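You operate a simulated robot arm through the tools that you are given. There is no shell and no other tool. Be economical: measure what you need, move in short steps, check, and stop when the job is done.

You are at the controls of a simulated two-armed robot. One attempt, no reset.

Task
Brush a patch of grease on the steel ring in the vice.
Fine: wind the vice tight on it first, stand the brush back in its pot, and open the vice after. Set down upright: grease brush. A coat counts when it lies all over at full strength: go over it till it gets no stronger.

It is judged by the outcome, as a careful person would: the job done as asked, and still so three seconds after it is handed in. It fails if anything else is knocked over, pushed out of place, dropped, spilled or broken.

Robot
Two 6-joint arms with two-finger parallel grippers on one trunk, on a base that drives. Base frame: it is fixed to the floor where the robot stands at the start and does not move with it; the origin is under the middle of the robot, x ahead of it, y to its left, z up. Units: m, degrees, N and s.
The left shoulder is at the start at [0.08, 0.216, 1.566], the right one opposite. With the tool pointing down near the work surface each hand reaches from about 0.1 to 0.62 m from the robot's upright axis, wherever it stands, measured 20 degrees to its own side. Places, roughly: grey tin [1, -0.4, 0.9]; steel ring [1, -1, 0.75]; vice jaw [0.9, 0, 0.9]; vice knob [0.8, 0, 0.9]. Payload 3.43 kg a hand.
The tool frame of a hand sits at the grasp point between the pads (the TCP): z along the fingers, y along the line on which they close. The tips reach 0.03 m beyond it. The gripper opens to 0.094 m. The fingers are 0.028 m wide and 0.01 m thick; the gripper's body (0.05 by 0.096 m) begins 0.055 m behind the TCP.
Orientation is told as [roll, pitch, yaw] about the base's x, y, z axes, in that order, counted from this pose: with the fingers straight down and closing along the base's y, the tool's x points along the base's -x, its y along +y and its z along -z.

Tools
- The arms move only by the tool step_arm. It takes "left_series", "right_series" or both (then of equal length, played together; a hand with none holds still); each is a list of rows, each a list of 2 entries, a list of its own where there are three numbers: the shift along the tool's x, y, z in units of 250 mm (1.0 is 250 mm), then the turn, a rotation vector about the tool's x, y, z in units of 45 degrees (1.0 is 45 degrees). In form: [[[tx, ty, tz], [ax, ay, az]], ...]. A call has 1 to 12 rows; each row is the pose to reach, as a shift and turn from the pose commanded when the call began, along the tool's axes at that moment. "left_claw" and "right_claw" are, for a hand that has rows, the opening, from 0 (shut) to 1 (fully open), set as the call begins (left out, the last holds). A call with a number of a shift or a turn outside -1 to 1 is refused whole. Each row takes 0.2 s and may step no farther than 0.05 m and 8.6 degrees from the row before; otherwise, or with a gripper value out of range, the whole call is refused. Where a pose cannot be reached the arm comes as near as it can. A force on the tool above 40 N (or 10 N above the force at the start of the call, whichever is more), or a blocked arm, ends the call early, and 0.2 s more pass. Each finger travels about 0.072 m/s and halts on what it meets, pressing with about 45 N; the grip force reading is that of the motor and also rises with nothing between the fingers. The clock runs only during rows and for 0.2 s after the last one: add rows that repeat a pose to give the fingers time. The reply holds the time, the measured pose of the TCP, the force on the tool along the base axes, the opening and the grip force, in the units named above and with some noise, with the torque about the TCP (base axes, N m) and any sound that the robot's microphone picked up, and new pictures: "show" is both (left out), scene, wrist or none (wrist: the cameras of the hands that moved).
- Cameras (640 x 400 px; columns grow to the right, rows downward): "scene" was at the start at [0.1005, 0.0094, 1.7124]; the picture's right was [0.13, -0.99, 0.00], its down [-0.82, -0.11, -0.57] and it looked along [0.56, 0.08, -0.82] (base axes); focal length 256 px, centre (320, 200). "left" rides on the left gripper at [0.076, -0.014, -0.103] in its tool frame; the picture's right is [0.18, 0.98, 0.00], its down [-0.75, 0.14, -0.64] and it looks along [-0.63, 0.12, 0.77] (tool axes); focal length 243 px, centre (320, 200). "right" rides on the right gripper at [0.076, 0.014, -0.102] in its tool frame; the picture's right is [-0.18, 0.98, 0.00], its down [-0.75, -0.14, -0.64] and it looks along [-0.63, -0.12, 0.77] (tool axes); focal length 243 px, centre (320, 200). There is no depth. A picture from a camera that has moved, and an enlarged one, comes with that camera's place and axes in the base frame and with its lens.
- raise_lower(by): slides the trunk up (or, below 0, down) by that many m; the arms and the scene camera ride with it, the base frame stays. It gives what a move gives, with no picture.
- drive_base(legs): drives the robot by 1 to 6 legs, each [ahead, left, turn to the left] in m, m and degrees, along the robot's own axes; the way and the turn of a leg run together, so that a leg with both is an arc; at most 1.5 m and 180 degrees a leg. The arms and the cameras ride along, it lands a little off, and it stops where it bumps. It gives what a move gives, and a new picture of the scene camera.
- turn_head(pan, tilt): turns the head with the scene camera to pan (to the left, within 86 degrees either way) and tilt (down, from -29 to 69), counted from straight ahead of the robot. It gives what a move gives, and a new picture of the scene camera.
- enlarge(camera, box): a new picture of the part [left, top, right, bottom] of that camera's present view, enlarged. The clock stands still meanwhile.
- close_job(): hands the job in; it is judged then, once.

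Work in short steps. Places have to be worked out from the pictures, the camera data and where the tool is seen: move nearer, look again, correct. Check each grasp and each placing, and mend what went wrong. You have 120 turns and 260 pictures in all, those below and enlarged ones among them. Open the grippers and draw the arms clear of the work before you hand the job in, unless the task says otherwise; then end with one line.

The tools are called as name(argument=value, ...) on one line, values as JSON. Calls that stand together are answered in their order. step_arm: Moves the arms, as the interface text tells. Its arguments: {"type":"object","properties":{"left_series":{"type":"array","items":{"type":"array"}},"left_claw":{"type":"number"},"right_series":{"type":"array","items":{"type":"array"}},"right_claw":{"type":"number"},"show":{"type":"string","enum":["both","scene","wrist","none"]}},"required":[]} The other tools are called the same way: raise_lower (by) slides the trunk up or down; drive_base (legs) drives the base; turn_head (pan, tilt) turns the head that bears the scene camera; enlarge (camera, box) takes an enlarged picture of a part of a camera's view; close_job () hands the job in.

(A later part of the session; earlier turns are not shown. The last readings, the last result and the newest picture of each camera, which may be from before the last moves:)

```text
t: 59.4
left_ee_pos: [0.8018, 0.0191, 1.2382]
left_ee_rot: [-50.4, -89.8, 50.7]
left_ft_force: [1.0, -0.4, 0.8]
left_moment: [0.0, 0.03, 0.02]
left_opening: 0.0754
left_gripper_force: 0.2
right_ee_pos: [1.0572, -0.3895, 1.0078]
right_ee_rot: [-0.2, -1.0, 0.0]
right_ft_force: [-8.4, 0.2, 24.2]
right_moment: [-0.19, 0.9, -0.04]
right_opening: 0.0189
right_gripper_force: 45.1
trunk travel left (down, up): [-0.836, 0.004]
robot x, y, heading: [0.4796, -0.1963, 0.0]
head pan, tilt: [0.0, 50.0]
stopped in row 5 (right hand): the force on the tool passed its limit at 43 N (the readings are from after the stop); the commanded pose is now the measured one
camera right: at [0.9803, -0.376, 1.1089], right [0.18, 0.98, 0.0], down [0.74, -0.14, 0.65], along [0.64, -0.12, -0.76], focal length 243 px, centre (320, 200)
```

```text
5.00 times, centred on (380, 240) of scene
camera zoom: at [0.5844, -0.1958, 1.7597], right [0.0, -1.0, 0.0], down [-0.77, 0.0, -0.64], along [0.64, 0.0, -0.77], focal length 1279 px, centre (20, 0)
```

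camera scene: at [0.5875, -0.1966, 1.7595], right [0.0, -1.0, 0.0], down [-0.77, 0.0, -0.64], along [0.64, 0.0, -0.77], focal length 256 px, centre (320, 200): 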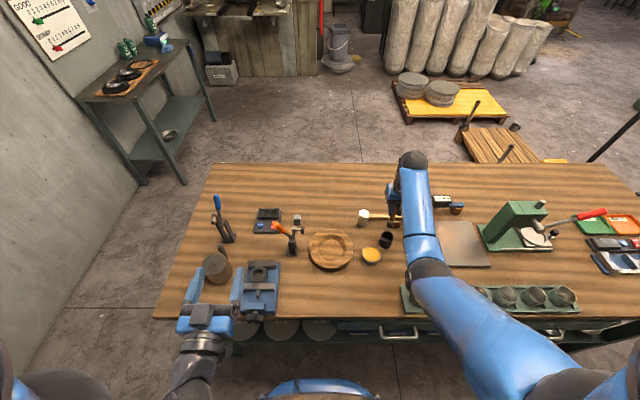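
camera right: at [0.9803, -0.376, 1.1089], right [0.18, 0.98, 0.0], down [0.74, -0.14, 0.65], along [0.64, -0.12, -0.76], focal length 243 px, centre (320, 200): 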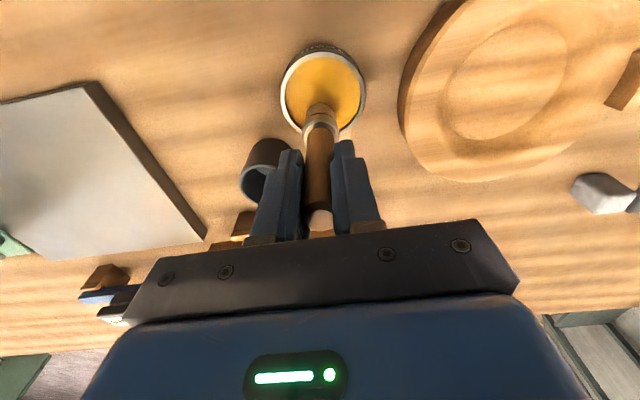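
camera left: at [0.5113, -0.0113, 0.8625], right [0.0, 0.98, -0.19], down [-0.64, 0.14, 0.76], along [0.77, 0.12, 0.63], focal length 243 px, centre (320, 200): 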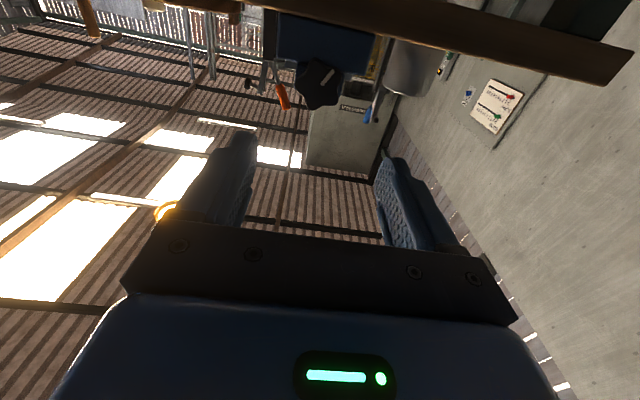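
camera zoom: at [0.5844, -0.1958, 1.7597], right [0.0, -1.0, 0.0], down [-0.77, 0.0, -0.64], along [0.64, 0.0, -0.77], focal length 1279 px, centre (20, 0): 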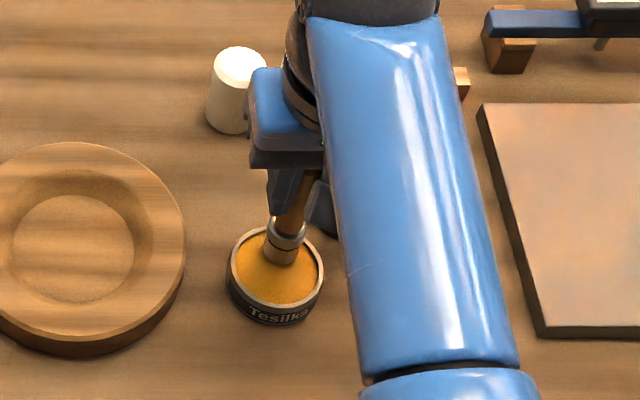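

Contact with the grease reached at TCP z≈1.008; bristles now show amber. I lift and check the loaded tip.

step_arm(right_series=[[[0, 0, -0.06], [0, 0, 0]], [[0, 0, -0.14], [0, 0, 0]], [[0, 0, -0.24], [0, 0, 0]], [[0, 0, -0.24], [0, 0, 0]]], show="wrist")

enlarge(camera="scene", box=[330, 200, 430, 280])

enlarge(camera="right", box=[270, 40, 370, 140])

```text
t: 60.4
left_ee_pos: [0.8041, 0.0195, 1.2376]
left_ee_rot: [-14.7, -89.7, 15.0]
left_ft_force: [-0.1, 0.6, 0.1]
left_moment: [-0.02, 0.0, -0.02]
left_opening: 0.0754
left_gripper_force: 0.1
right_ee_pos: [1.057, -0.3915, 1.0633]
right_ee_rot: [0.0, -0.7, 0.2]
right_ft_force: [0.1, -0.1, -0.5]
right_moment: [0.0, 0.02, 0.0]
right_opening: 0.0188
right_gripper_force: 44.7
trunk travel left (down, up): [-0.836, 0.004]
robot x, y, heading: [0.4824, -0.1948, 0.3]
head pan, tilt: [0.0, 50.0]
camera right: at [0.9809, -0.3765, 1.1656], right [0.18, 0.98, 0.0], down [0.75, -0.14, 0.65], along [0.64, -0.12, -0.76], focal length 243 px, centre (320, 200)
```

right: 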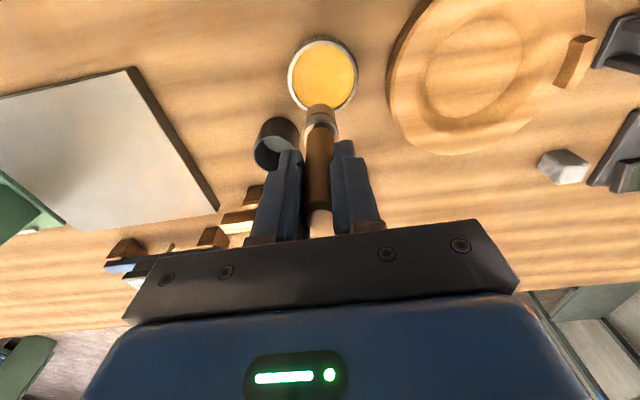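

```text
5.00 times, centred on (380, 240) of scene
camera zoom: at [0.588, -0.1968, 1.7594], right [0.0, -1.0, 0.0], down [-0.77, 0.0, -0.64], along [0.64, 0.0, -0.77], focal length 1279 px, centre (20, 0)
```

zoom: 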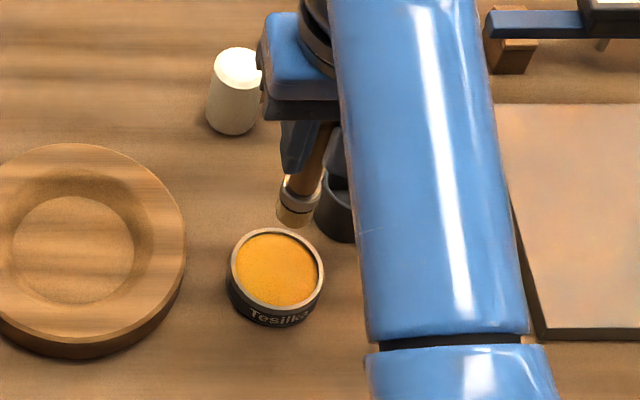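

```text
4.00 times, centred on (320, 90) of right
camera zoom: at [0.9809, -0.3765, 1.1656], right [0.18, 0.98, 0.0], down [0.75, -0.14, 0.65], along [0.64, -0.12, -0.76], focal length 970 px, centre (320, 640)
```

zoom: 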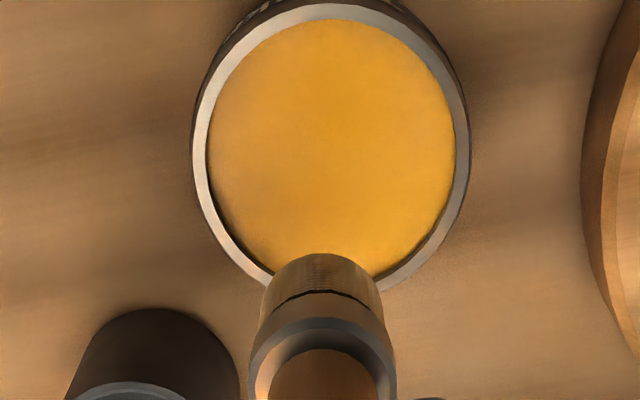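

The bristles are loaded. I retract the right hand to x≈0.93 to stay clear of the upright clamps, then drive 0.2 m left to face the vice.

step_arm(right_series=[[[0.15, 0, 0.02], [0, 0, 0]], [[0.3, 0, 0.03], [0, 0, 0]], [[0.42, 0, 0.04], [0, 0, 0]], [[0.5, 0, 0.05], [0, 0, 0]], [[0.5, 0, 0.05], [0, 0, 0]]], show="none")

drive_base(legs=[[0, 0.2, 0]])

enlarge(camera="right", box=[0, 0, 640, 400])

```text
t: 61.6
left_ee_pos: [0.8045, 0.02, 1.2379]
left_ee_rot: [-18.3, -89.8, 18.7]
left_ft_force: [-0.5, 0.9, 0.2]
left_moment: [0.0, 0.01, -0.05]
left_opening: 0.0752
left_gripper_force: 0.0
right_ee_pos: [0.9309, -0.3908, 1.047]
right_ee_rot: [0.0, -0.9, 0.1]
right_ft_force: [-0.1, 0.1, -0.1]
right_moment: [-0.02, -0.02, 0.0]
right_opening: 0.0189
right_gripper_force: 44.6
trunk travel left (down, up): [-0.836, 0.004]
robot x, y, heading: [0.4803, -0.1944, 0.2]
head pan, tilt: [0.0, 50.0]
```

```text
t: 63.2
left_ee_pos: [0.8043, 0.2127, 1.2385]
left_ee_rot: [38.8, -89.6, -38.5]
left_ft_force: [0.6, -0.8, -0.1]
left_moment: [0.02, -0.02, 0.01]
left_opening: 0.0752
left_gripper_force: 0.1
right_ee_pos: [0.9316, -0.196, 1.047]
right_ee_rot: [0.2, -1.0, 0.0]
right_ft_force: [-0.1, -0.3, -1.5]
right_moment: [0.03, -0.02, 0.02]
right_opening: 0.0188
right_gripper_force: 45.2
trunk travel left (down, up): [-0.836, 0.004]
robot x, y, heading: [0.4825, 0.0045, 0.2]
head pan, tilt: [0.0, 50.0]
camera scene: at [0.5871, -0.0048, 1.7594], right [0.0, -1.0, 0.0], down [-0.77, 0.0, -0.64], along [0.64, 0.0, -0.77], focal length 256 px, centre (320, 200)
```

scene: 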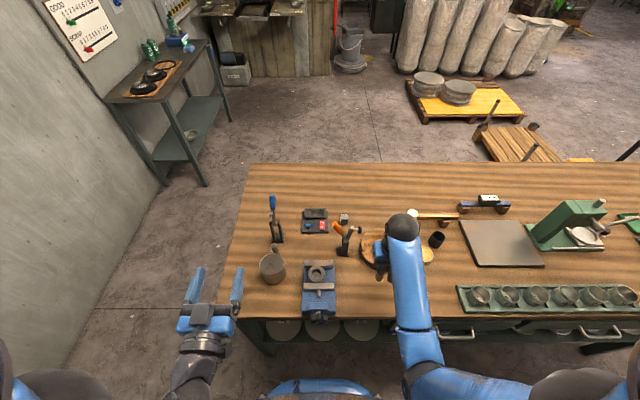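

```text
1.00 times, centred on (320, 200) of right (not enlarged: the box is as wide or as high as the picture)
camera zoom: at [0.8542, -0.1822, 1.1487], right [0.18, 0.98, 0.01], down [0.74, -0.14, 0.65], along [0.64, -0.12, -0.76], focal length 243 px, centre (320, 200)
```

zoom: 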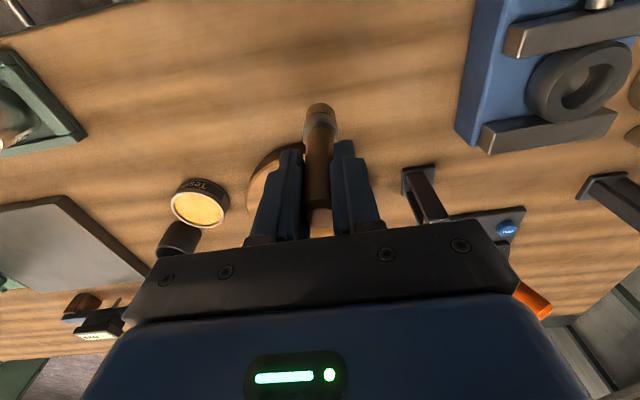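

The ring centre measures about (0.941, 0.002), top near z 0.96. I bring the brush tip above it.

step_arm(right_series=[[[-0.02, 0.15, -0.02], [0, 0, 0]], [[-0.04, 0.3, -0.02], [0, 0, 0]], [[-0.06, 0.45, -0.02], [0, 0, 0]], [[-0.08, 0.6, -0.02], [0, 0, 0]], [[-0.1, 0.75, -0.02], [0, 0, 0]], [[-0.1, 0.784, -0.02], [0, 0, 0]], [[-0.1, 0.784, -0.02], [0, 0, 0]]], show="wrist")

enlarge(camera="scene", box=[270, 220, 370, 320])

enlarge(camera="right", box=[240, 30, 400, 150])

```text
t: 64.8
left_ee_pos: [0.8047, 0.2172, 1.2369]
left_ee_rot: [-17.5, -89.9, 17.7]
left_ft_force: [0.0, -0.1, 0.5]
left_moment: [0.0, -0.02, -0.03]
left_opening: 0.0751
left_gripper_force: 0.2
right_ee_pos: [0.9547, 0.0029, 1.0528]
right_ee_rot: [0.0, -1.0, 0.0]
right_ft_force: [0.9, -0.1, -0.4]
right_moment: [0.05, 0.0, -0.01]
right_opening: 0.0183
right_gripper_force: 45.0
trunk travel left (down, up): [-0.836, 0.004]
robot x, y, heading: [0.481, 0.002, -0.1]
head pan, tilt: [0.0, 50.0]
camera right: at [0.8777, 0.0185, 1.1549], right [0.18, 0.98, 0.0], down [0.74, -0.14, 0.65], along [0.64, -0.12, -0.76], focal length 243 px, centre (320, 200)
```

right: 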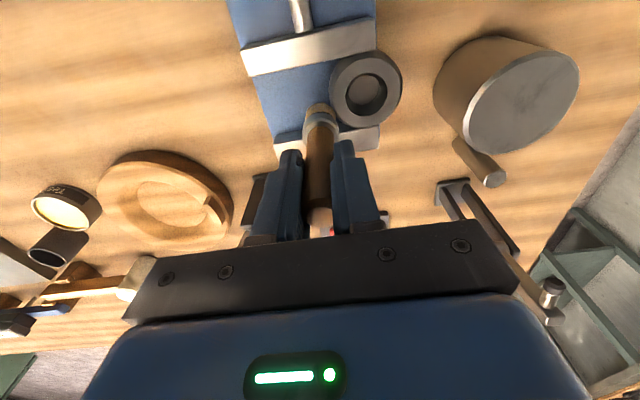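

```text
4.00 times, centred on (320, 270) of scene
camera zoom: at [0.5868, 0.0017, 1.7595], right [0.0, -1.0, 0.0], down [-0.77, 0.0, -0.64], along [0.64, 0.0, -0.77], focal length 1023 px, centre (320, -80)
```

zoom: 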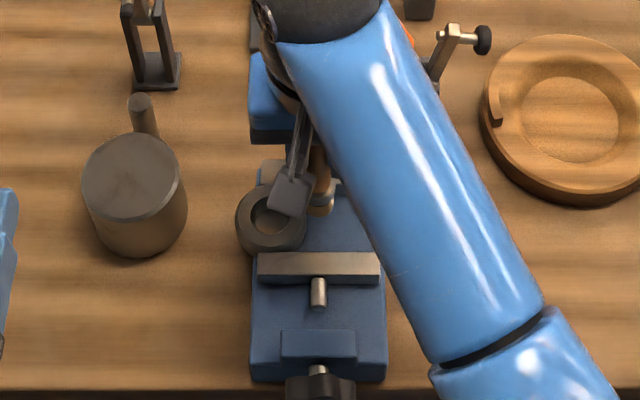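

```text
3.33 times, centred on (320, 90) of right
camera zoom: at [0.8777, 0.0185, 1.1549], right [0.18, 0.98, 0.0], down [0.74, -0.14, 0.65], along [0.64, -0.12, -0.76], focal length 809 px, centre (320, 567)
```

zoom: 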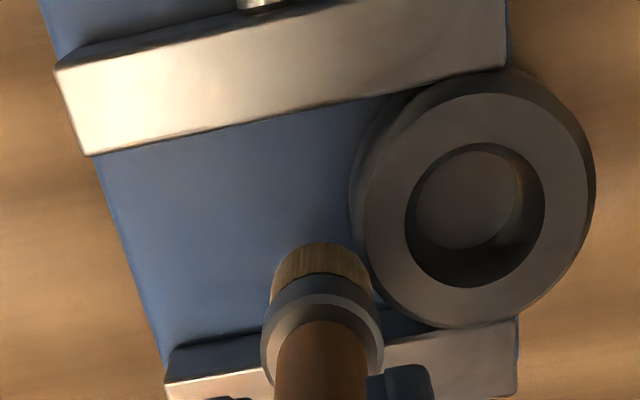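

The ring has been pushed about 40 mm to the left: the brush head rode lower than the ring top, so the clamp was not truly firm. First I lift the brush straight up as far as it goes.

step_arm(right_series=[[[0, 0, -0.06], [0, 0, 0]], [[0, 0, -0.12], [0, 0, 0]], [[0, 0, -0.16], [0, 0, 0]], [[0, 0, -0.16], [0, 0, 0]]], show="wrist")

enlarge(camera="right", box=[240, 0, 420, 150])

```text
t: 65.8
left_ee_pos: [0.8041, 0.2177, 1.2373]
left_ee_rot: [-19.2, -89.8, 19.7]
left_ft_force: [0.4, 1.1, -0.7]
left_moment: [0.0, 0.01, -0.01]
left_opening: 0.0753
left_gripper_force: 0.0
right_ee_pos: [0.9614, 0.0068, 1.0752]
right_ee_rot: [0.0, -1.1, 0.0]
right_ft_force: [-0.2, 0.8, 0.4]
right_moment: [0.01, 0.02, -0.01]
right_opening: 0.0185
right_gripper_force: 45.6
right hand out of reach, approached as far as the arm can: row 2, 3, 4
trunk travel left (down, up): [-0.836, 0.004]
robot x, y, heading: [0.4805, 0.004, -0.1]
head pan, tilt: [0.0, 50.0]
camera right: at [0.8849, 0.0214, 1.1767], right [0.18, 0.98, 0.0], down [0.74, -0.14, 0.66], along [0.65, -0.12, -0.75], focal length 243 px, centre (320, 200)
```

right: 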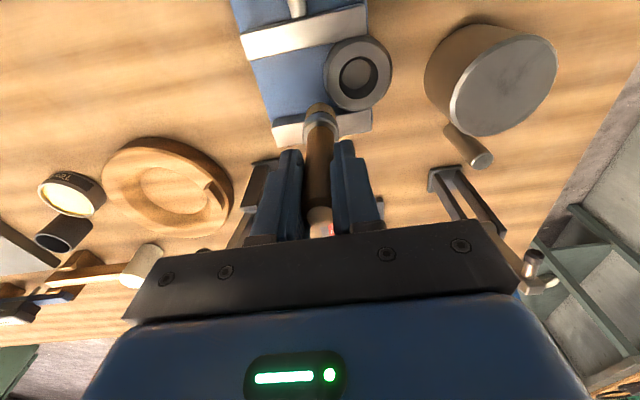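

```text
2.67 times, centred on (330, 75) of right
camera zoom: at [0.8849, 0.0214, 1.1767], right [0.18, 0.98, 0.0], down [0.74, -0.14, 0.66], along [0.65, -0.12, -0.75], focal length 647 px, centre (293, 533)
```

zoom: 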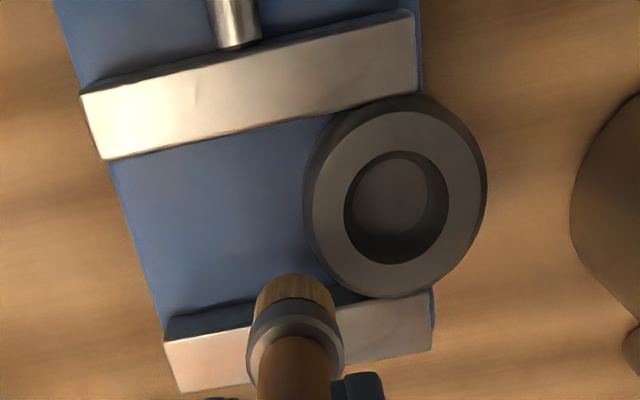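

I take the right hand with the brush aside to the right, while turning the left hand back to point downward so it can set the ring back.

step_arm(right_series=[[[0, -0.15, 0], [0, 0, 0]], [[0, -0.3, 0], [0, 0, 0]], [[0, -0.45, 0], [0, 0, 0]], [[0, -0.6, 0], [0, 0, 0]], [[0.1, -0.75, 0], [0, 0, 0]], [[0.2, -0.8, 0], [0, 0, 0]]], left_series=[[[0.05, 0, 0], [0, 0.18, 0]], [[0.1, 0, 0], [0, 0.36, 0]], [[0.18, 0, 0], [0, 0.54, 0]], [[0.26, 0, 0], [0, 0.72, 0]], [[0.34, 0, 0], [0, 0.88, 0]], [[0.4, 0, 0], [0, 1, 0]]], left_claw=1)

```text
t: 67.2
left_ee_pos: [0.8132, 0.2171, 1.1121]
left_ee_rot: [-0.1, -44.6, 0.4]
left_ft_force: [0.4, 0.1, 0.7]
left_moment: [-0.01, 0.0, -0.03]
left_opening: 0.0941
left_gripper_force: 0.0
left hand out of reach, approached as far as the arm can: row 1, 2, 3, 4, 5, 6
right_ee_pos: [0.9149, -0.1935, 1.0469]
right_ee_rot: [0.0, -1.3, 0.0]
right_ft_force: [-0.2, 0.2, -1.0]
right_moment: [0.04, -0.03, -0.03]
right_opening: 0.0188
right_gripper_force: 45.0
right hand out of reach, approached as far as the arm can: row 1, 2, 3, 4, 5, 6
trunk travel left (down, up): [-0.836, 0.004]
robot x, y, heading: [0.4823, 0.0026, 0.1]
head pan, tilt: [0.0, 50.0]
camera scene: at [0.5853, 0.0013, 1.7596], right [0.0, -1.0, 0.0], down [-0.77, 0.0, -0.64], along [0.64, 0.0, -0.77], focal length 256 px, centre (320, 200)
camera right: at [0.8375, -0.1791, 1.1479], right [0.18, 0.98, 0.0], down [0.74, -0.14, 0.66], along [0.65, -0.12, -0.75], focal length 243 px, centre (320, 200)
camera left: at [0.687, 0.2012, 1.1326], right [-0.14, 0.98, -0.13], down [0.08, 0.14, 0.99], along [0.99, 0.12, -0.1], focal length 243 px, centre (320, 200)
```

scene: 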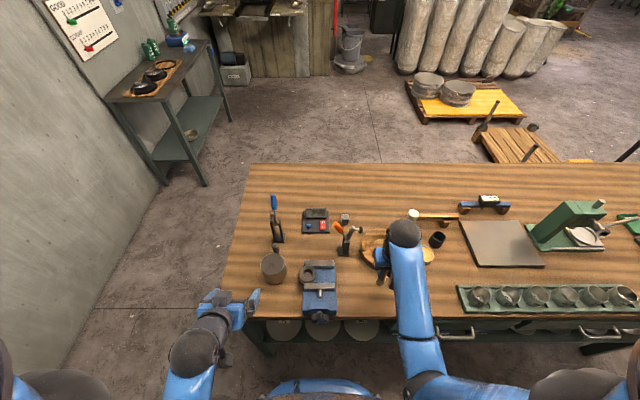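
right: 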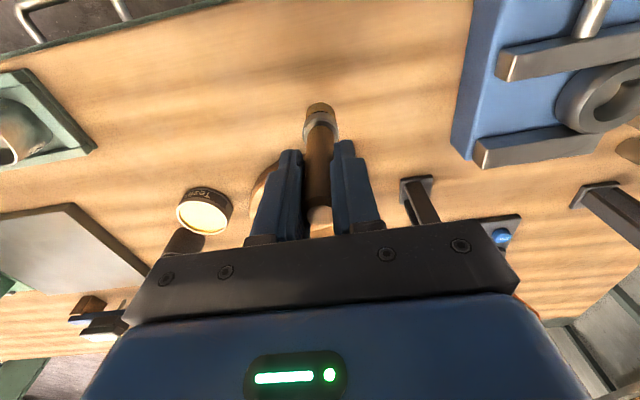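
left: 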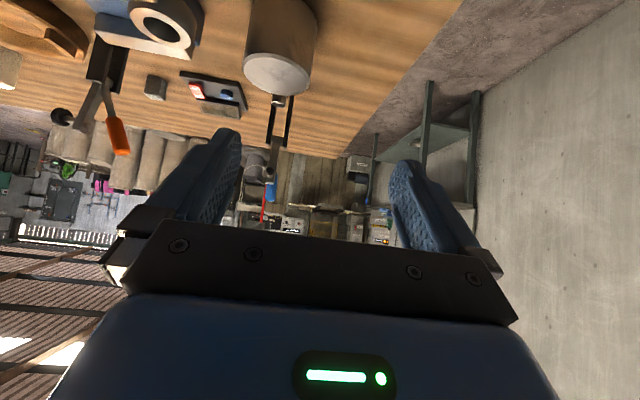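

Second half of the left hand's turn, lowering it a little.

step_arm(left_series=[[[0.04, 0, 0.04], [0, 0.18, 0]], [[0.08, 0, 0.08], [0, 0.36, 0]], [[0.12, 0, 0.12], [0, 0.54, 0]], [[0.16, 0, 0.16], [0, 0.72, 0]], [[0.2, 0, 0.2], [0, 0.88, 0]], [[0.2, 0, 0.2], [0, 0.99, 0]], [[0.2, 0, 0.2], [0, 0.99, 0]]], show="wrist")

enlarge(camera="scene", box=[260, 230, 360, 330])

```text
t: 68.8
left_ee_pos: [0.8137, 0.2166, 1.0425]
left_ee_rot: [-0.1, -0.4, 0.3]
left_ft_force: [0.0, -0.5, -0.6]
left_moment: [-0.02, 0.0, 0.01]
left_opening: 0.0941
left_gripper_force: 0.2
right_ee_pos: [0.9155, -0.193, 1.0465]
right_ee_rot: [0.0, -1.1, 0.0]
right_ft_force: [0.8, 0.5, -0.4]
right_moment: [0.0, 0.0, 0.01]
right_opening: 0.0188
right_gripper_force: 45.2
trunk travel left (down, up): [-0.836, 0.004]
robot x, y, heading: [0.4791, 0.0022, -0.0]
head pan, tilt: [0.0, 50.0]
camera left: at [0.7375, 0.2018, 1.1451], right [-0.19, 0.98, 0.0], down [0.75, 0.15, 0.65], along [0.63, 0.12, -0.76], focal length 243 px, centre (320, 200)
```

left: 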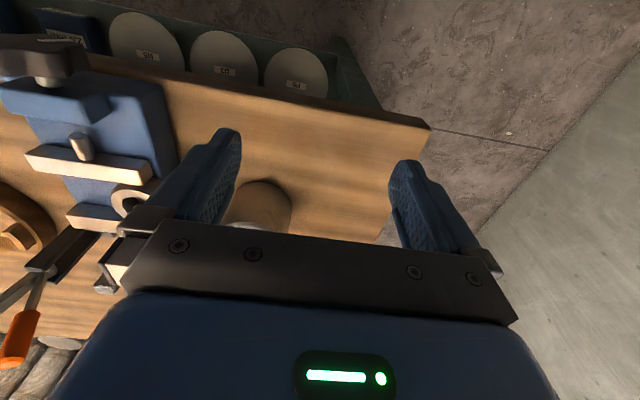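

```text
4.00 times, centred on (310, 280) of scene
camera zoom: at [0.5867, 0.0019, 1.7595], right [0.0, -1.0, 0.0], down [-0.77, 0.0, -0.64], along [0.64, 0.0, -0.77], focal length 1023 px, centre (360, -120)
```

zoom: 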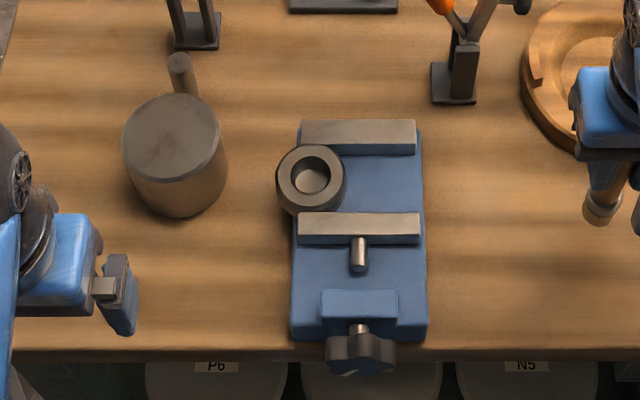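

The ring sits at about (0.935,0.041), hanging past the vice's left side. I bring the left hand in front of the vice and then over the ring, opening part-closed to clear the cylinder.

step_arm(left_series=[[[0, -0.15, 0], [0, 0, 0]], [[0, -0.3, 0], [0, 0, 0]], [[0, -0.45, 0], [0, 0, 0]], [[0, -0.6, 0], [0, 0, 0]], [[-0.1, -0.7, -0.03], [0, 0, 0]], [[-0.2, -0.7, -0.05], [0, 0, 0]], [[-0.32, -0.7, -0.05], [0, 0, 0]], [[-0.42, -0.7, -0.05], [0, 0, 0]], [[-0.42, -0.7, -0.05], [0, 0, 0]]], left_claw=0.82, show="wrist")

enlarge(camera="scene", box=[260, 230, 360, 330])

```text
t: 70.8
left_ee_pos: [0.9206, 0.0429, 1.0527]
left_ee_rot: [-0.2, -0.3, 0.4]
left_ft_force: [-0.1, 0.5, -0.4]
left_moment: [0.01, -0.02, 0.01]
left_opening: 0.0771
left_gripper_force: 0.1
left hand out of reach, approached as far as the arm can: row 4, 5, 6, 7, 8, 9
right_ee_pos: [0.9163, -0.1927, 1.0464]
right_ee_rot: [0.0, -1.1, 0.0]
right_ft_force: [0.2, -0.3, -0.3]
right_moment: [0.0, 0.03, -0.01]
right_opening: 0.0185
right_gripper_force: 45.4
trunk travel left (down, up): [-0.836, 0.004]
robot x, y, heading: [0.4752, 0.0019, 0.2]
head pan, tilt: [0.0, 50.0]
camera left: at [0.8452, 0.0277, 1.1548], right [-0.19, 0.98, 0.0], down [0.75, 0.15, 0.65], along [0.64, 0.12, -0.76], focal length 243 px, centre (320, 200)
```

left: 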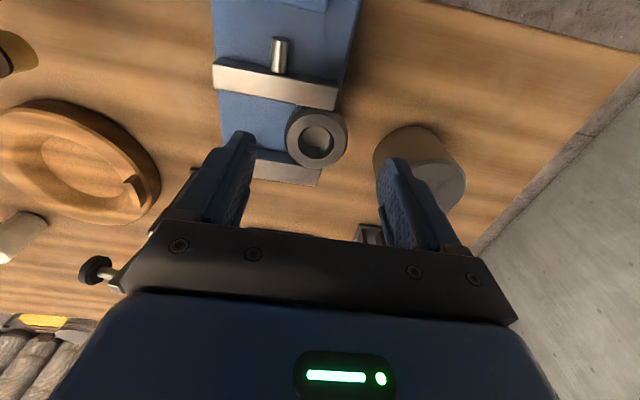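

```text
4.00 times, centred on (310, 280) of scene
camera zoom: at [0.587, 0.0016, 1.7594], right [0.0, -1.0, 0.0], down [-0.77, 0.0, -0.64], along [0.64, 0.0, -0.77], focal length 1023 px, centre (360, -120)
```

zoom: 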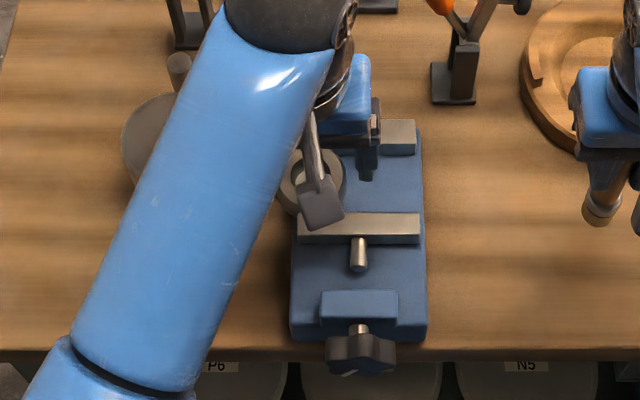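

Ring measures (0.937,0.041) here too. I centre over it and descend with the fingers either side along y.

step_arm(left_series=[[[-0.06, 0, 0.05], [0, 0, 0]], [[-0.064, 0, 0.13], [0, 0, 0]], [[-0.064, 0, 0.21], [0, 0, 0]], [[-0.064, 0, 0.28], [0, 0, 0]], [[-0.064, 0, 0.28], [0, 0, 0]]], show="wrist")

```text
t: 72.0
left_ee_pos: [0.9362, 0.0422, 0.9805]
left_ee_rot: [-0.2, -0.1, 0.3]
left_ft_force: [-0.5, 0.5, 0.2]
left_moment: [0.0, 0.03, 0.0]
left_opening: 0.0772
left_gripper_force: 0.0
right_ee_pos: [0.9158, -0.1938, 1.0455]
right_ee_rot: [0.0, -1.1, -0.1]
right_ft_force: [0.0, 1.1, -1.1]
right_moment: [0.07, -0.01, -0.02]
right_opening: 0.0186
right_gripper_force: 44.8
trunk travel left (down, up): [-0.836, 0.004]
robot x, y, heading: [0.4813, 0.0021, -0.0]
head pan, tilt: [0.0, 50.0]
camera left: at [0.8604, 0.0266, 1.0843], right [-0.19, 0.98, 0.0], down [0.75, 0.15, 0.65], along [0.63, 0.12, -0.76], focal length 243 px, centre (320, 200)
```

left: 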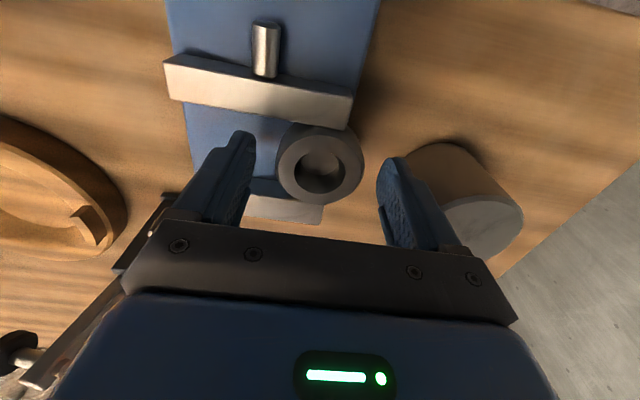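

By parallax the ring top is nearer z≈0.94, so I go 22 mm further down, guarded by force, and look.

step_arm(left_series=[[[-0.02, 0, 0.04], [0, 0, 0]], [[-0.02, 0, 0.088], [0, 0, 0]], [[-0.02, 0, 0.088], [0, 0, 0]]], show="wrist")

```text
t: 72.8
left_ee_pos: [0.9405, 0.0432, 0.9602]
left_ee_rot: [0.0, -0.3, 0.3]
left_ft_force: [0.7, 0.0, -0.1]
left_moment: [0.01, -0.04, 0.04]
left_opening: 0.0773
left_gripper_force: 0.1
right_ee_pos: [0.9154, -0.1929, 1.0463]
right_ee_rot: [0.1, -1.0, 0.1]
right_ft_force: [-0.1, -0.4, -1.3]
right_moment: [0.03, 0.01, 0.01]
right_opening: 0.0184
right_gripper_force: 45.6
trunk travel left (down, up): [-0.836, 0.004]
robot x, y, heading: [0.4823, -0.0037, 0.0]
head pan, tilt: [0.0, 50.0]
camera left: at [0.8661, 0.0273, 1.0624], right [-0.19, 0.98, 0.0], down [0.75, 0.15, 0.65], along [0.63, 0.12, -0.76], focal length 243 px, centre (320, 200)
```

left: 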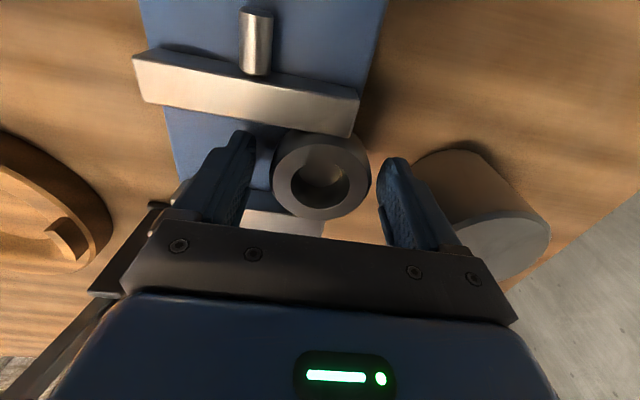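

Ring's top is ~0.945; the fingertips straddle it 15 mm deep. I close on the ring.

step_arm(left_series=[[[0, 0, 0], [0, 0, 0]], [[0, 0, 0], [0, 0, 0]], [[0, 0, 0], [0, 0, 0]]], left_claw=0, show="wrist")

```text
t: 73.6
left_ee_pos: [0.9412, 0.0425, 0.9595]
left_ee_rot: [-0.1, -0.2, 0.4]
left_ft_force: [-1.4, -0.5, 0.4]
left_moment: [0.01, -0.02, 0.02]
left_opening: 0.0597
left_gripper_force: 44.8
right_ee_pos: [0.9162, -0.1926, 1.046]
right_ee_rot: [0.0, -1.1, 0.0]
right_ft_force: [0.2, 0.7, -0.1]
right_moment: [0.04, 0.01, 0.03]
right_opening: 0.0185
right_gripper_force: 44.7
trunk travel left (down, up): [-0.836, 0.004]
robot x, y, heading: [0.4851, 0.0023, -0.3]
head pan, tilt: [0.0, 50.0]
camera left: at [0.8661, 0.0274, 1.0625], right [-0.19, 0.98, 0.0], down [0.75, 0.15, 0.65], along [0.63, 0.12, -0.76], focal length 243 px, centre (320, 200)
```

left: 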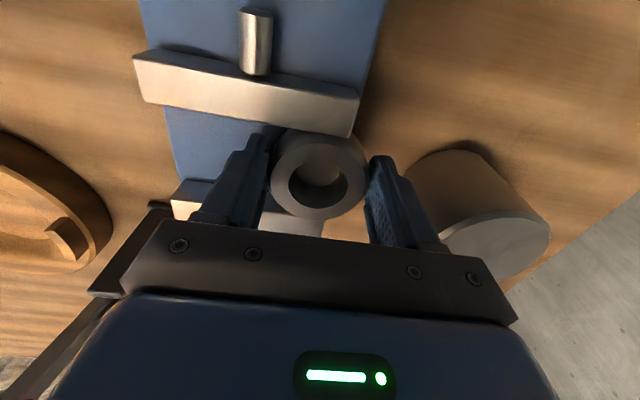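

Ring gripped (60 mm). I slide it back toward the vice centre at y≈0.003.

step_arm(left_series=[[[0, -0.02, 0], [0, 0, 0]], [[0, -0.05, 0], [0, 0, 0]], [[0, -0.09, 0], [0, 0, 0]], [[0, -0.13, 0], [0, 0, 0]], [[0, -0.158, 0], [0, 0, 0]], [[0, -0.158, 0], [0, 0, 0]]], show="wrist")

```text
t: 75.0
left_ee_pos: [0.9426, 0.0028, 0.96]
left_ee_rot: [-0.2, -0.3, 0.3]
left_ft_force: [-1.6, -1.2, -0.9]
left_moment: [0.0, 0.09, -0.02]
left_opening: 0.0595
left_gripper_force: 44.8
right_ee_pos: [0.9167, -0.193, 1.046]
right_ee_rot: [0.0, -1.1, 0.0]
right_ft_force: [-0.2, 0.6, -1.0]
right_moment: [0.05, 0.01, 0.04]
right_opening: 0.0183
right_gripper_force: 45.4
trunk travel left (down, up): [-0.836, 0.004]
robot x, y, heading: [0.4817, 0.0016, -0.1]
head pan, tilt: [0.0, 50.0]
camera left: at [0.8663, -0.0126, 1.063], right [-0.19, 0.98, 0.0], down [0.75, 0.15, 0.64], along [0.63, 0.12, -0.76], focal length 243 px, centre (320, 200)
```

left: 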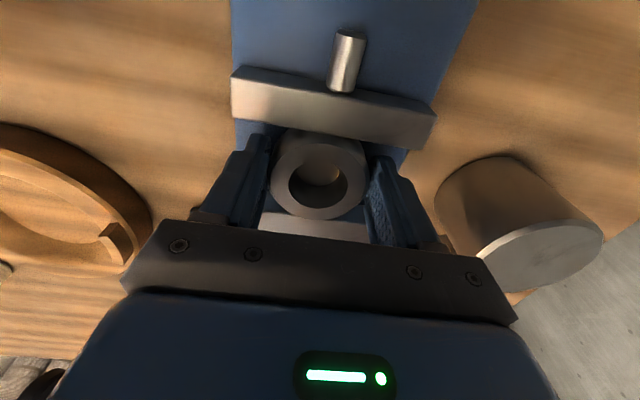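

It slid with almost no force, so the ring is not clamped. I feel for play: push toward the rear jaw, then toward the front one.

step_arm(left_series=[[[-0.008, 0, 0], [0, 0, 0]], [[-0.016, 0, 0], [0, 0, 0]], [[-0.024, 0, 0], [0, 0, 0]], [[-0.024, 0, 0], [0, 0, 0]]], show="none")

step_arm(left_series=[[[0.012, 0, 0], [0, 0, 0]], [[0.024, 0, 0], [0, 0, 0]], [[0.036, 0, 0], [0, 0, 0]], [[0.048, 0, 0], [0, 0, 0]], [[0.048, 0, 0], [0, 0, 0]]], show="none")

```text
t: 76.0
left_ee_pos: [0.9424, 0.0024, 0.9607]
left_ee_rot: [0.1, 0.0, 0.2]
left_ft_force: [-28.5, -4.3, -4.5]
left_moment: [-0.13, 1.02, -0.33]
left_opening: 0.0597
left_gripper_force: 45.3
right_ee_pos: [0.9117, -0.1941, 1.0474]
right_ee_rot: [0.0, -1.4, 0.0]
right_ft_force: [0.0, 0.2, -0.4]
right_moment: [0.03, 0.0, -0.02]
right_opening: 0.0184
right_gripper_force: 44.8
trunk travel left (down, up): [-0.836, 0.004]
robot x, y, heading: [0.481, 0.0037, 0.2]
head pan, tilt: [0.0, 50.0]
```

```text
t: 77.2
left_ee_pos: [0.9414, 0.002, 0.9608]
left_ee_rot: [-0.1, -0.7, 0.4]
left_ft_force: [14.4, 0.9, 1.8]
left_moment: [0.05, -0.25, -0.11]
left_opening: 0.0597
left_gripper_force: 44.7
right_ee_pos: [0.919, -0.1915, 1.0459]
right_ee_rot: [0.0, -1.0, 0.0]
right_ft_force: [-0.7, -0.6, -0.6]
right_moment: [0.02, 0.0, 0.02]
right_opening: 0.0185
right_gripper_force: 45.1
trunk travel left (down, up): [-0.836, 0.004]
robot x, y, heading: [0.4838, 0.0045, 0.0]
head pan, tilt: [0.0, 50.0]
```

Play is under a millimetre: the jaws touch but carry little preload. I release the ring, lift off and draw the left hand back for another, firmer tightening.

step_arm(left_series=[[[-0.02, 0, 0], [0, 0, 0]], [[-0.02, 0, 0], [0, 0, 0]], [[-0.02, 0, -0.1], [0, 0, 0]], [[-0.02, 0, -0.22], [0, 0, 0]], [[0, 0, -0.34], [0, 0, 0]], [[0.15, 0, -0.34], [0, 0, 0]], [[0.3, 0, -0.34], [0, 0, 0]], [[0.45, 0, -0.32], [0, 0, 0]], [[0.55, 0, -0.32], [0, 0, 0]]], left_claw=0.85, show="none")

drive_base(legs=[[-0.26, 0, 0]])

enlarge(camera="scene", box=[270, 170, 370, 270])

```text
t: 79.2
left_ee_pos: [0.7968, 0.0019, 1.039]
left_ee_rot: [-0.3, -0.4, 0.3]
left_ft_force: [-0.4, -0.3, 0.4]
left_moment: [-0.05, -0.01, 0.03]
left_opening: 0.0799
left_gripper_force: 0.0
right_ee_pos: [0.9159, -0.1936, 1.0459]
right_ee_rot: [0.0, -1.1, -0.1]
right_ft_force: [0.5, 0.8, -0.3]
right_moment: [0.02, 0.01, 0.02]
right_opening: 0.0184
right_gripper_force: 45.0
trunk travel left (down, up): [-0.836, 0.004]
robot x, y, heading: [0.483, 0.0034, -0.1]
head pan, tilt: [0.0, 50.0]
```

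```text
t: 81.0
left_ee_pos: [0.5432, 0.001, 1.0375]
left_ee_rot: [-0.2, -0.3, 0.3]
left_ft_force: [1.4, -0.3, 0.2]
left_moment: [-0.02, 0.01, 0.0]
left_opening: 0.0801
left_gripper_force: 0.0
right_ee_pos: [0.6612, -0.1928, 1.0439]
right_ee_rot: [0.0, -0.9, 0.0]
right_ft_force: [-0.2, 0.9, -0.4]
right_moment: [0.03, 0.01, -0.01]
right_opening: 0.0185
right_gripper_force: 45.2
trunk travel left (down, up): [-0.836, 0.004]
robot x, y, heading: [0.2191, 0.002, 0.2]
head pan, tilt: [0.0, 50.0]
camera scene: at [0.3347, 0.0012, 1.759], right [0.0, -1.0, 0.0], down [-0.77, 0.0, -0.64], along [0.64, 0.0, -0.77], focal length 256 px, centre (320, 200)
```

scene: 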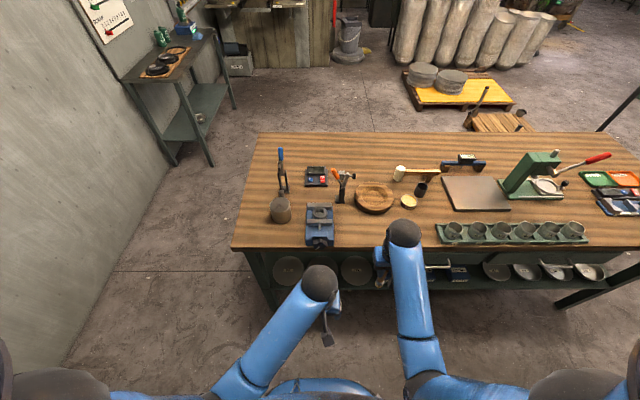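

```text
4.00 times, centred on (320, 220) of scene
camera zoom: at [0.3347, 0.0012, 1.759], right [0.0, -1.0, 0.0], down [-0.77, 0.0, -0.64], along [0.64, 0.0, -0.77], focal length 1023 px, centre (320, 120)
```

zoom: 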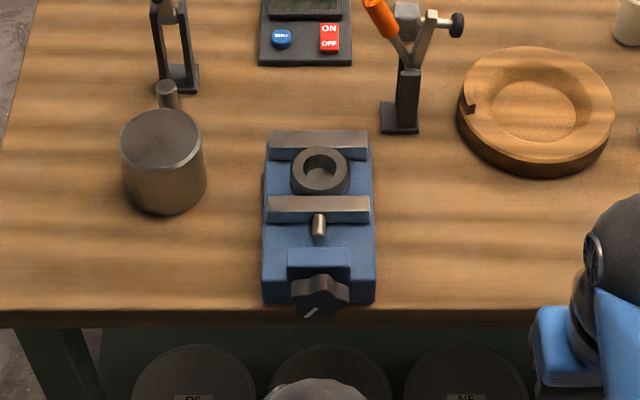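

Ring is recentred. I lower the trunk again and tip the left hand forward toward the knob.

raise_lower(by=-0.34)

step_arm(left_series=[[[-0.04, 0.02, -0.08], [0, -0.18, 0]], [[-0.08, 0.02, -0.16], [0, -0.36, 0]], [[-0.12, 0.02, -0.26], [0, -0.54, 0]], [[-0.16, 0.02, -0.36], [0, -0.72, 0]], [[-0.2, 0.02, -0.46], [0, -0.88, 0]], [[-0.2, 0.02, -0.56], [0, -1, 0]]], show="none")

step_arm(left_series=[[[-0.04, 0, -0.02], [0, -0.18, 0]], [[-0.1, 0, -0.05], [0, -0.36, 0]], [[-0.18, 0, -0.08], [0, -0.54, 0]], [[-0.26, 0, -0.1], [0, -0.72, 0]], [[-0.32, 0, -0.1], [0, -0.88, 0]], [[-0.36, 0, -0.1], [0, -1, 0]], [[-0.36, 0, -0.1], [0, -1, 0]]])

```text
t: 84.4
left_ee_pos: [0.5391, 0.0004, 0.6989]
left_ee_rot: [-0.2, -0.4, 0.4]
left_ft_force: [-0.3, -0.2, 0.7]
left_moment: [0.0, 0.03, 0.01]
left_opening: 0.08
left_gripper_force: 0.1
right_ee_pos: [0.6588, -0.1932, 0.7062]
right_ee_rot: [0.0, -1.1, 0.0]
right_ft_force: [-0.2, 0.2, -0.5]
right_moment: [-0.05, -0.02, -0.02]
right_opening: 0.0184
right_gripper_force: 45.4
trunk travel left (down, up): [-0.496, 0.344]
robot x, y, heading: [0.2204, 0.0026, 0.1]
head pan, tilt: [0.0, 50.0]
```

```text
t: 85.8
left_ee_pos: [0.5895, 0.0065, 0.8397]
left_ee_rot: [-0.2, -45.5, 0.4]
left_ft_force: [-0.2, -0.6, -0.2]
left_moment: [0.03, 0.02, -0.02]
left_opening: 0.0798
left_gripper_force: 0.1
right_ee_pos: [0.658, -0.1932, 0.7056]
right_ee_rot: [-0.1, -1.1, 0.0]
right_ft_force: [0.0, 0.4, -0.8]
right_moment: [0.0, -0.01, 0.01]
right_opening: 0.0183
right_gripper_force: 45.0
trunk travel left (down, up): [-0.496, 0.344]
robot x, y, heading: [0.2185, 0.0037, 0.1]
head pan, tilt: [0.0, 50.0]
```

```text
t: 87.4
left_ee_pos: [0.6357, 0.0065, 0.9203]
left_ee_rot: [-159.7, -89.5, 159.9]
left_ft_force: [-0.4, -0.3, 0.0]
left_moment: [0.0, 0.04, 0.03]
left_opening: 0.08
left_gripper_force: 0.0
right_ee_pos: [0.6587, -0.1938, 0.7073]
right_ee_rot: [0.0, -1.1, 0.1]
right_ft_force: [-0.8, -0.1, -0.5]
right_moment: [0.01, 0.0, 0.03]
right_opening: 0.0187
right_gripper_force: 45.6
trunk travel left (down, up): [-0.496, 0.344]
robot x, y, heading: [0.2214, 0.0042, -0.2]
head pan, tilt: [0.0, 50.0]
camera scene: at [0.3288, 0.0014, 1.4195], right [0.0, -1.0, 0.0], down [-0.77, 0.0, -0.64], along [0.64, 0.0, -0.77], focal length 256 px, centre (320, 200)
camera left: at [0.5346, -0.0076, 0.8452], right [0.0, 0.98, -0.19], down [-0.65, 0.14, 0.75], along [0.76, 0.12, 0.64], focal length 243 px, centre (320, 200)
```

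scene: 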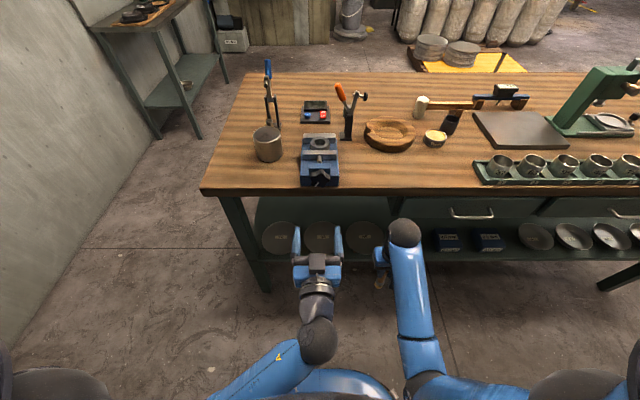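
left: 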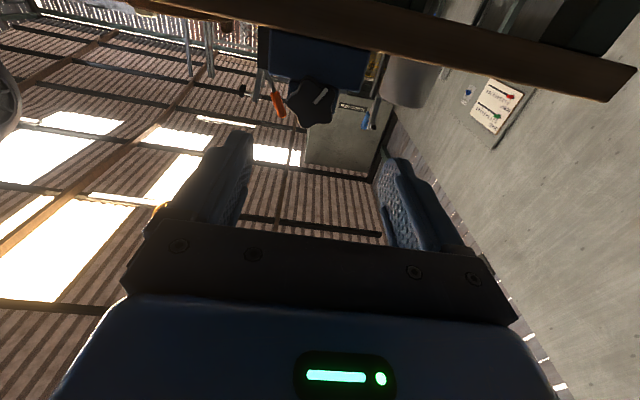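

Let me see the knob's lobes and mark before choosing the gripping angle.

enlarge(camera="left", box=[272, 60, 352, 140])

enlarge(camera="scene", box=[290, 120, 350, 195])

```text
5.00 times, centred on (312, 100) of left
camera zoom: at [0.5346, -0.0076, 0.8452], right [0.0, 0.98, -0.19], down [-0.65, 0.14, 0.75], along [0.76, 0.12, 0.64], focal length 1213 px, centre (360, 700)
```

zoom: 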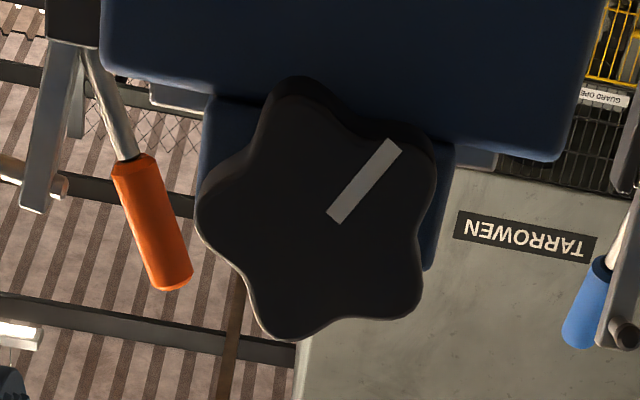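

```text
5.33 times, centred on (320, 158) of scene
camera zoom: at [0.3288, 0.0014, 1.4195], right [0.0, -1.0, 0.0], down [-0.77, 0.0, -0.64], along [0.64, 0.0, -0.77], focal length 1364 px, centre (320, 427)
```

zoom: 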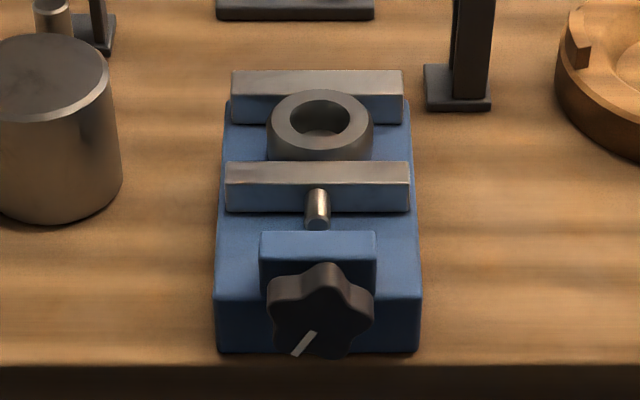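

Lobes sit near -29°+36°k, so I turn the hand -29° and approach the knob at (0.002, 0.9355), going a little deeper than before.

step_arm(left_series=[[[-0.01, -0.01, 0.12], [0, 0, -0.16]], [[-0.03, -0.018, 0.24], [0, 0, -0.32]], [[-0.05, -0.018, 0.36], [0, 0, -0.48]], [[-0.061, -0.018, 0.44], [0, 0, -0.644]], [[-0.061, -0.018, 0.5], [0, 0, -0.644]], [[-0.061, -0.018, 0.55], [0, 0, -0.644]], [[-0.061, -0.018, 0.585], [0, 0, -0.644]], [[-0.061, -0.018, 0.585], [0, 0, -0.644]]], left_claw=0.75, show="wrist")

```text
t: 89.2
left_ee_pos: [0.7797, 0.0047, 0.9367]
left_ee_rot: [-90.8, -61.0, 91.0]
left_ft_force: [0.1, 0.8, -0.6]
left_moment: [0.02, -0.03, 0.0]
left_opening: 0.0705
left_gripper_force: 0.1
right_ee_pos: [0.6579, -0.1932, 0.706]
right_ee_rot: [0.0, -1.1, 0.0]
right_ft_force: [0.1, 0.3, -0.5]
right_moment: [0.01, 0.0, 0.0]
right_opening: 0.0184
right_gripper_force: 44.9
trunk travel left (down, up): [-0.496, 0.344]
robot x, y, heading: [0.2259, 0.0021, 0.1]
head pan, tilt: [0.0, 50.0]
camera left: at [0.6794, -0.0463, 0.8767], right [0.0, 0.77, -0.64], down [-0.65, 0.49, 0.59], along [0.76, 0.41, 0.5], focal length 243 px, centre (320, 200)
```

left: 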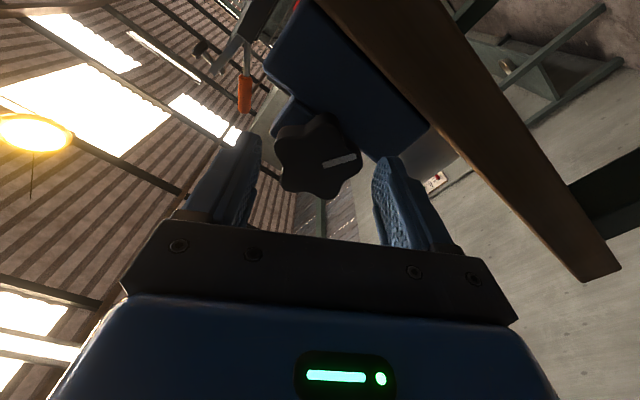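

Well aligned. I close and wind in steps, noting the torque.

step_arm(left_series=[[[0, 0, 0.02], [0, 0, 0]], [[0, 0, 0.02], [0, 0, 0]], [[0, 0, 0.02], [0, 0, 0]]], left_claw=0, show="wrist")

step_arm(left_series=[[[0, 0, 0], [0, 0, 0.12]], [[0, 0, 0], [0, 0, 0.24]], [[0, 0, 0], [0, 0, 0.36]], [[0, 0, 0], [0, 0, 0.36]]], show="wrist")

```text
t: 90.0
left_ee_pos: [0.7831, 0.0028, 0.9378]
left_ee_rot: [-90.9, -60.8, 91.2]
left_ft_force: [-15.1, -5.4, -0.1]
left_moment: [0.04, 0.35, -0.3]
left_opening: 0.0542
left_gripper_force: 45.5
right_ee_pos: [0.6552, -0.1943, 0.7074]
right_ee_rot: [0.0, -1.3, -0.1]
right_ft_force: [0.7, -0.2, -1.6]
right_moment: [0.01, 0.04, 0.08]
right_opening: 0.0184
right_gripper_force: 45.1
trunk travel left (down, up): [-0.496, 0.344]
robot x, y, heading: [0.2232, -0.0027, -0.2]
head pan, tilt: [0.0, 50.0]
camera left: at [0.6823, -0.0477, 0.8775], right [0.0, 0.77, -0.64], down [-0.65, 0.49, 0.58], along [0.76, 0.41, 0.5], focal length 243 px, centre (320, 200)
```

left: 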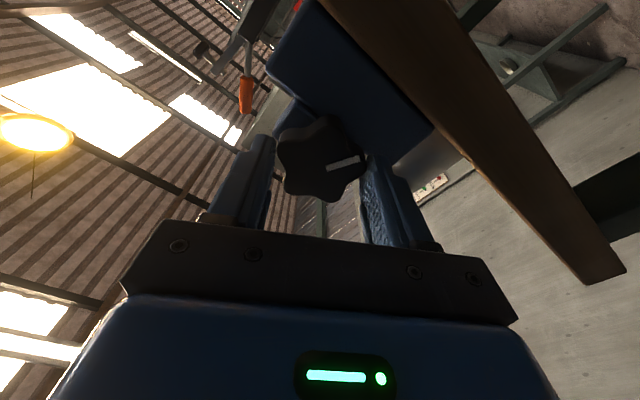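

```text
t: 91.0
left_ee_pos: [0.7837, 0.0028, 0.9384]
left_ee_rot: [-92.6, -77.2, 92.7]
left_ft_force: [-11.4, -6.3, 1.4]
left_moment: [-0.16, -0.54, -0.52]
left_opening: 0.0531
left_gripper_force: 44.6
right_ee_pos: [0.6563, -0.1935, 0.7078]
right_ee_rot: [0.0, -1.3, 0.0]
right_ft_force: [-0.3, -1.4, -1.6]
right_moment: [0.03, -0.02, 0.01]
right_opening: 0.0181
right_gripper_force: 45.4
trunk travel left (down, up): [-0.496, 0.344]
robot x, y, heading: [0.2244, 0.0039, -0.1]
head pan, tilt: [0.0, 50.0]
camera left: at [0.6829, -0.0287, 0.8671], right [0.0, 0.92, -0.4], down [-0.65, 0.3, 0.7], along [0.76, 0.26, 0.6], focal length 243 px, centre (320, 200)
```

left: 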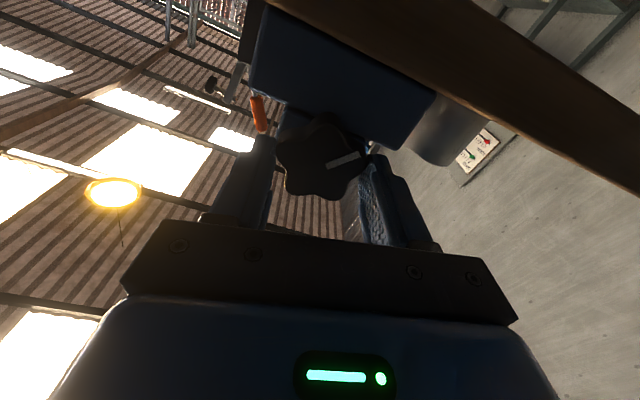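

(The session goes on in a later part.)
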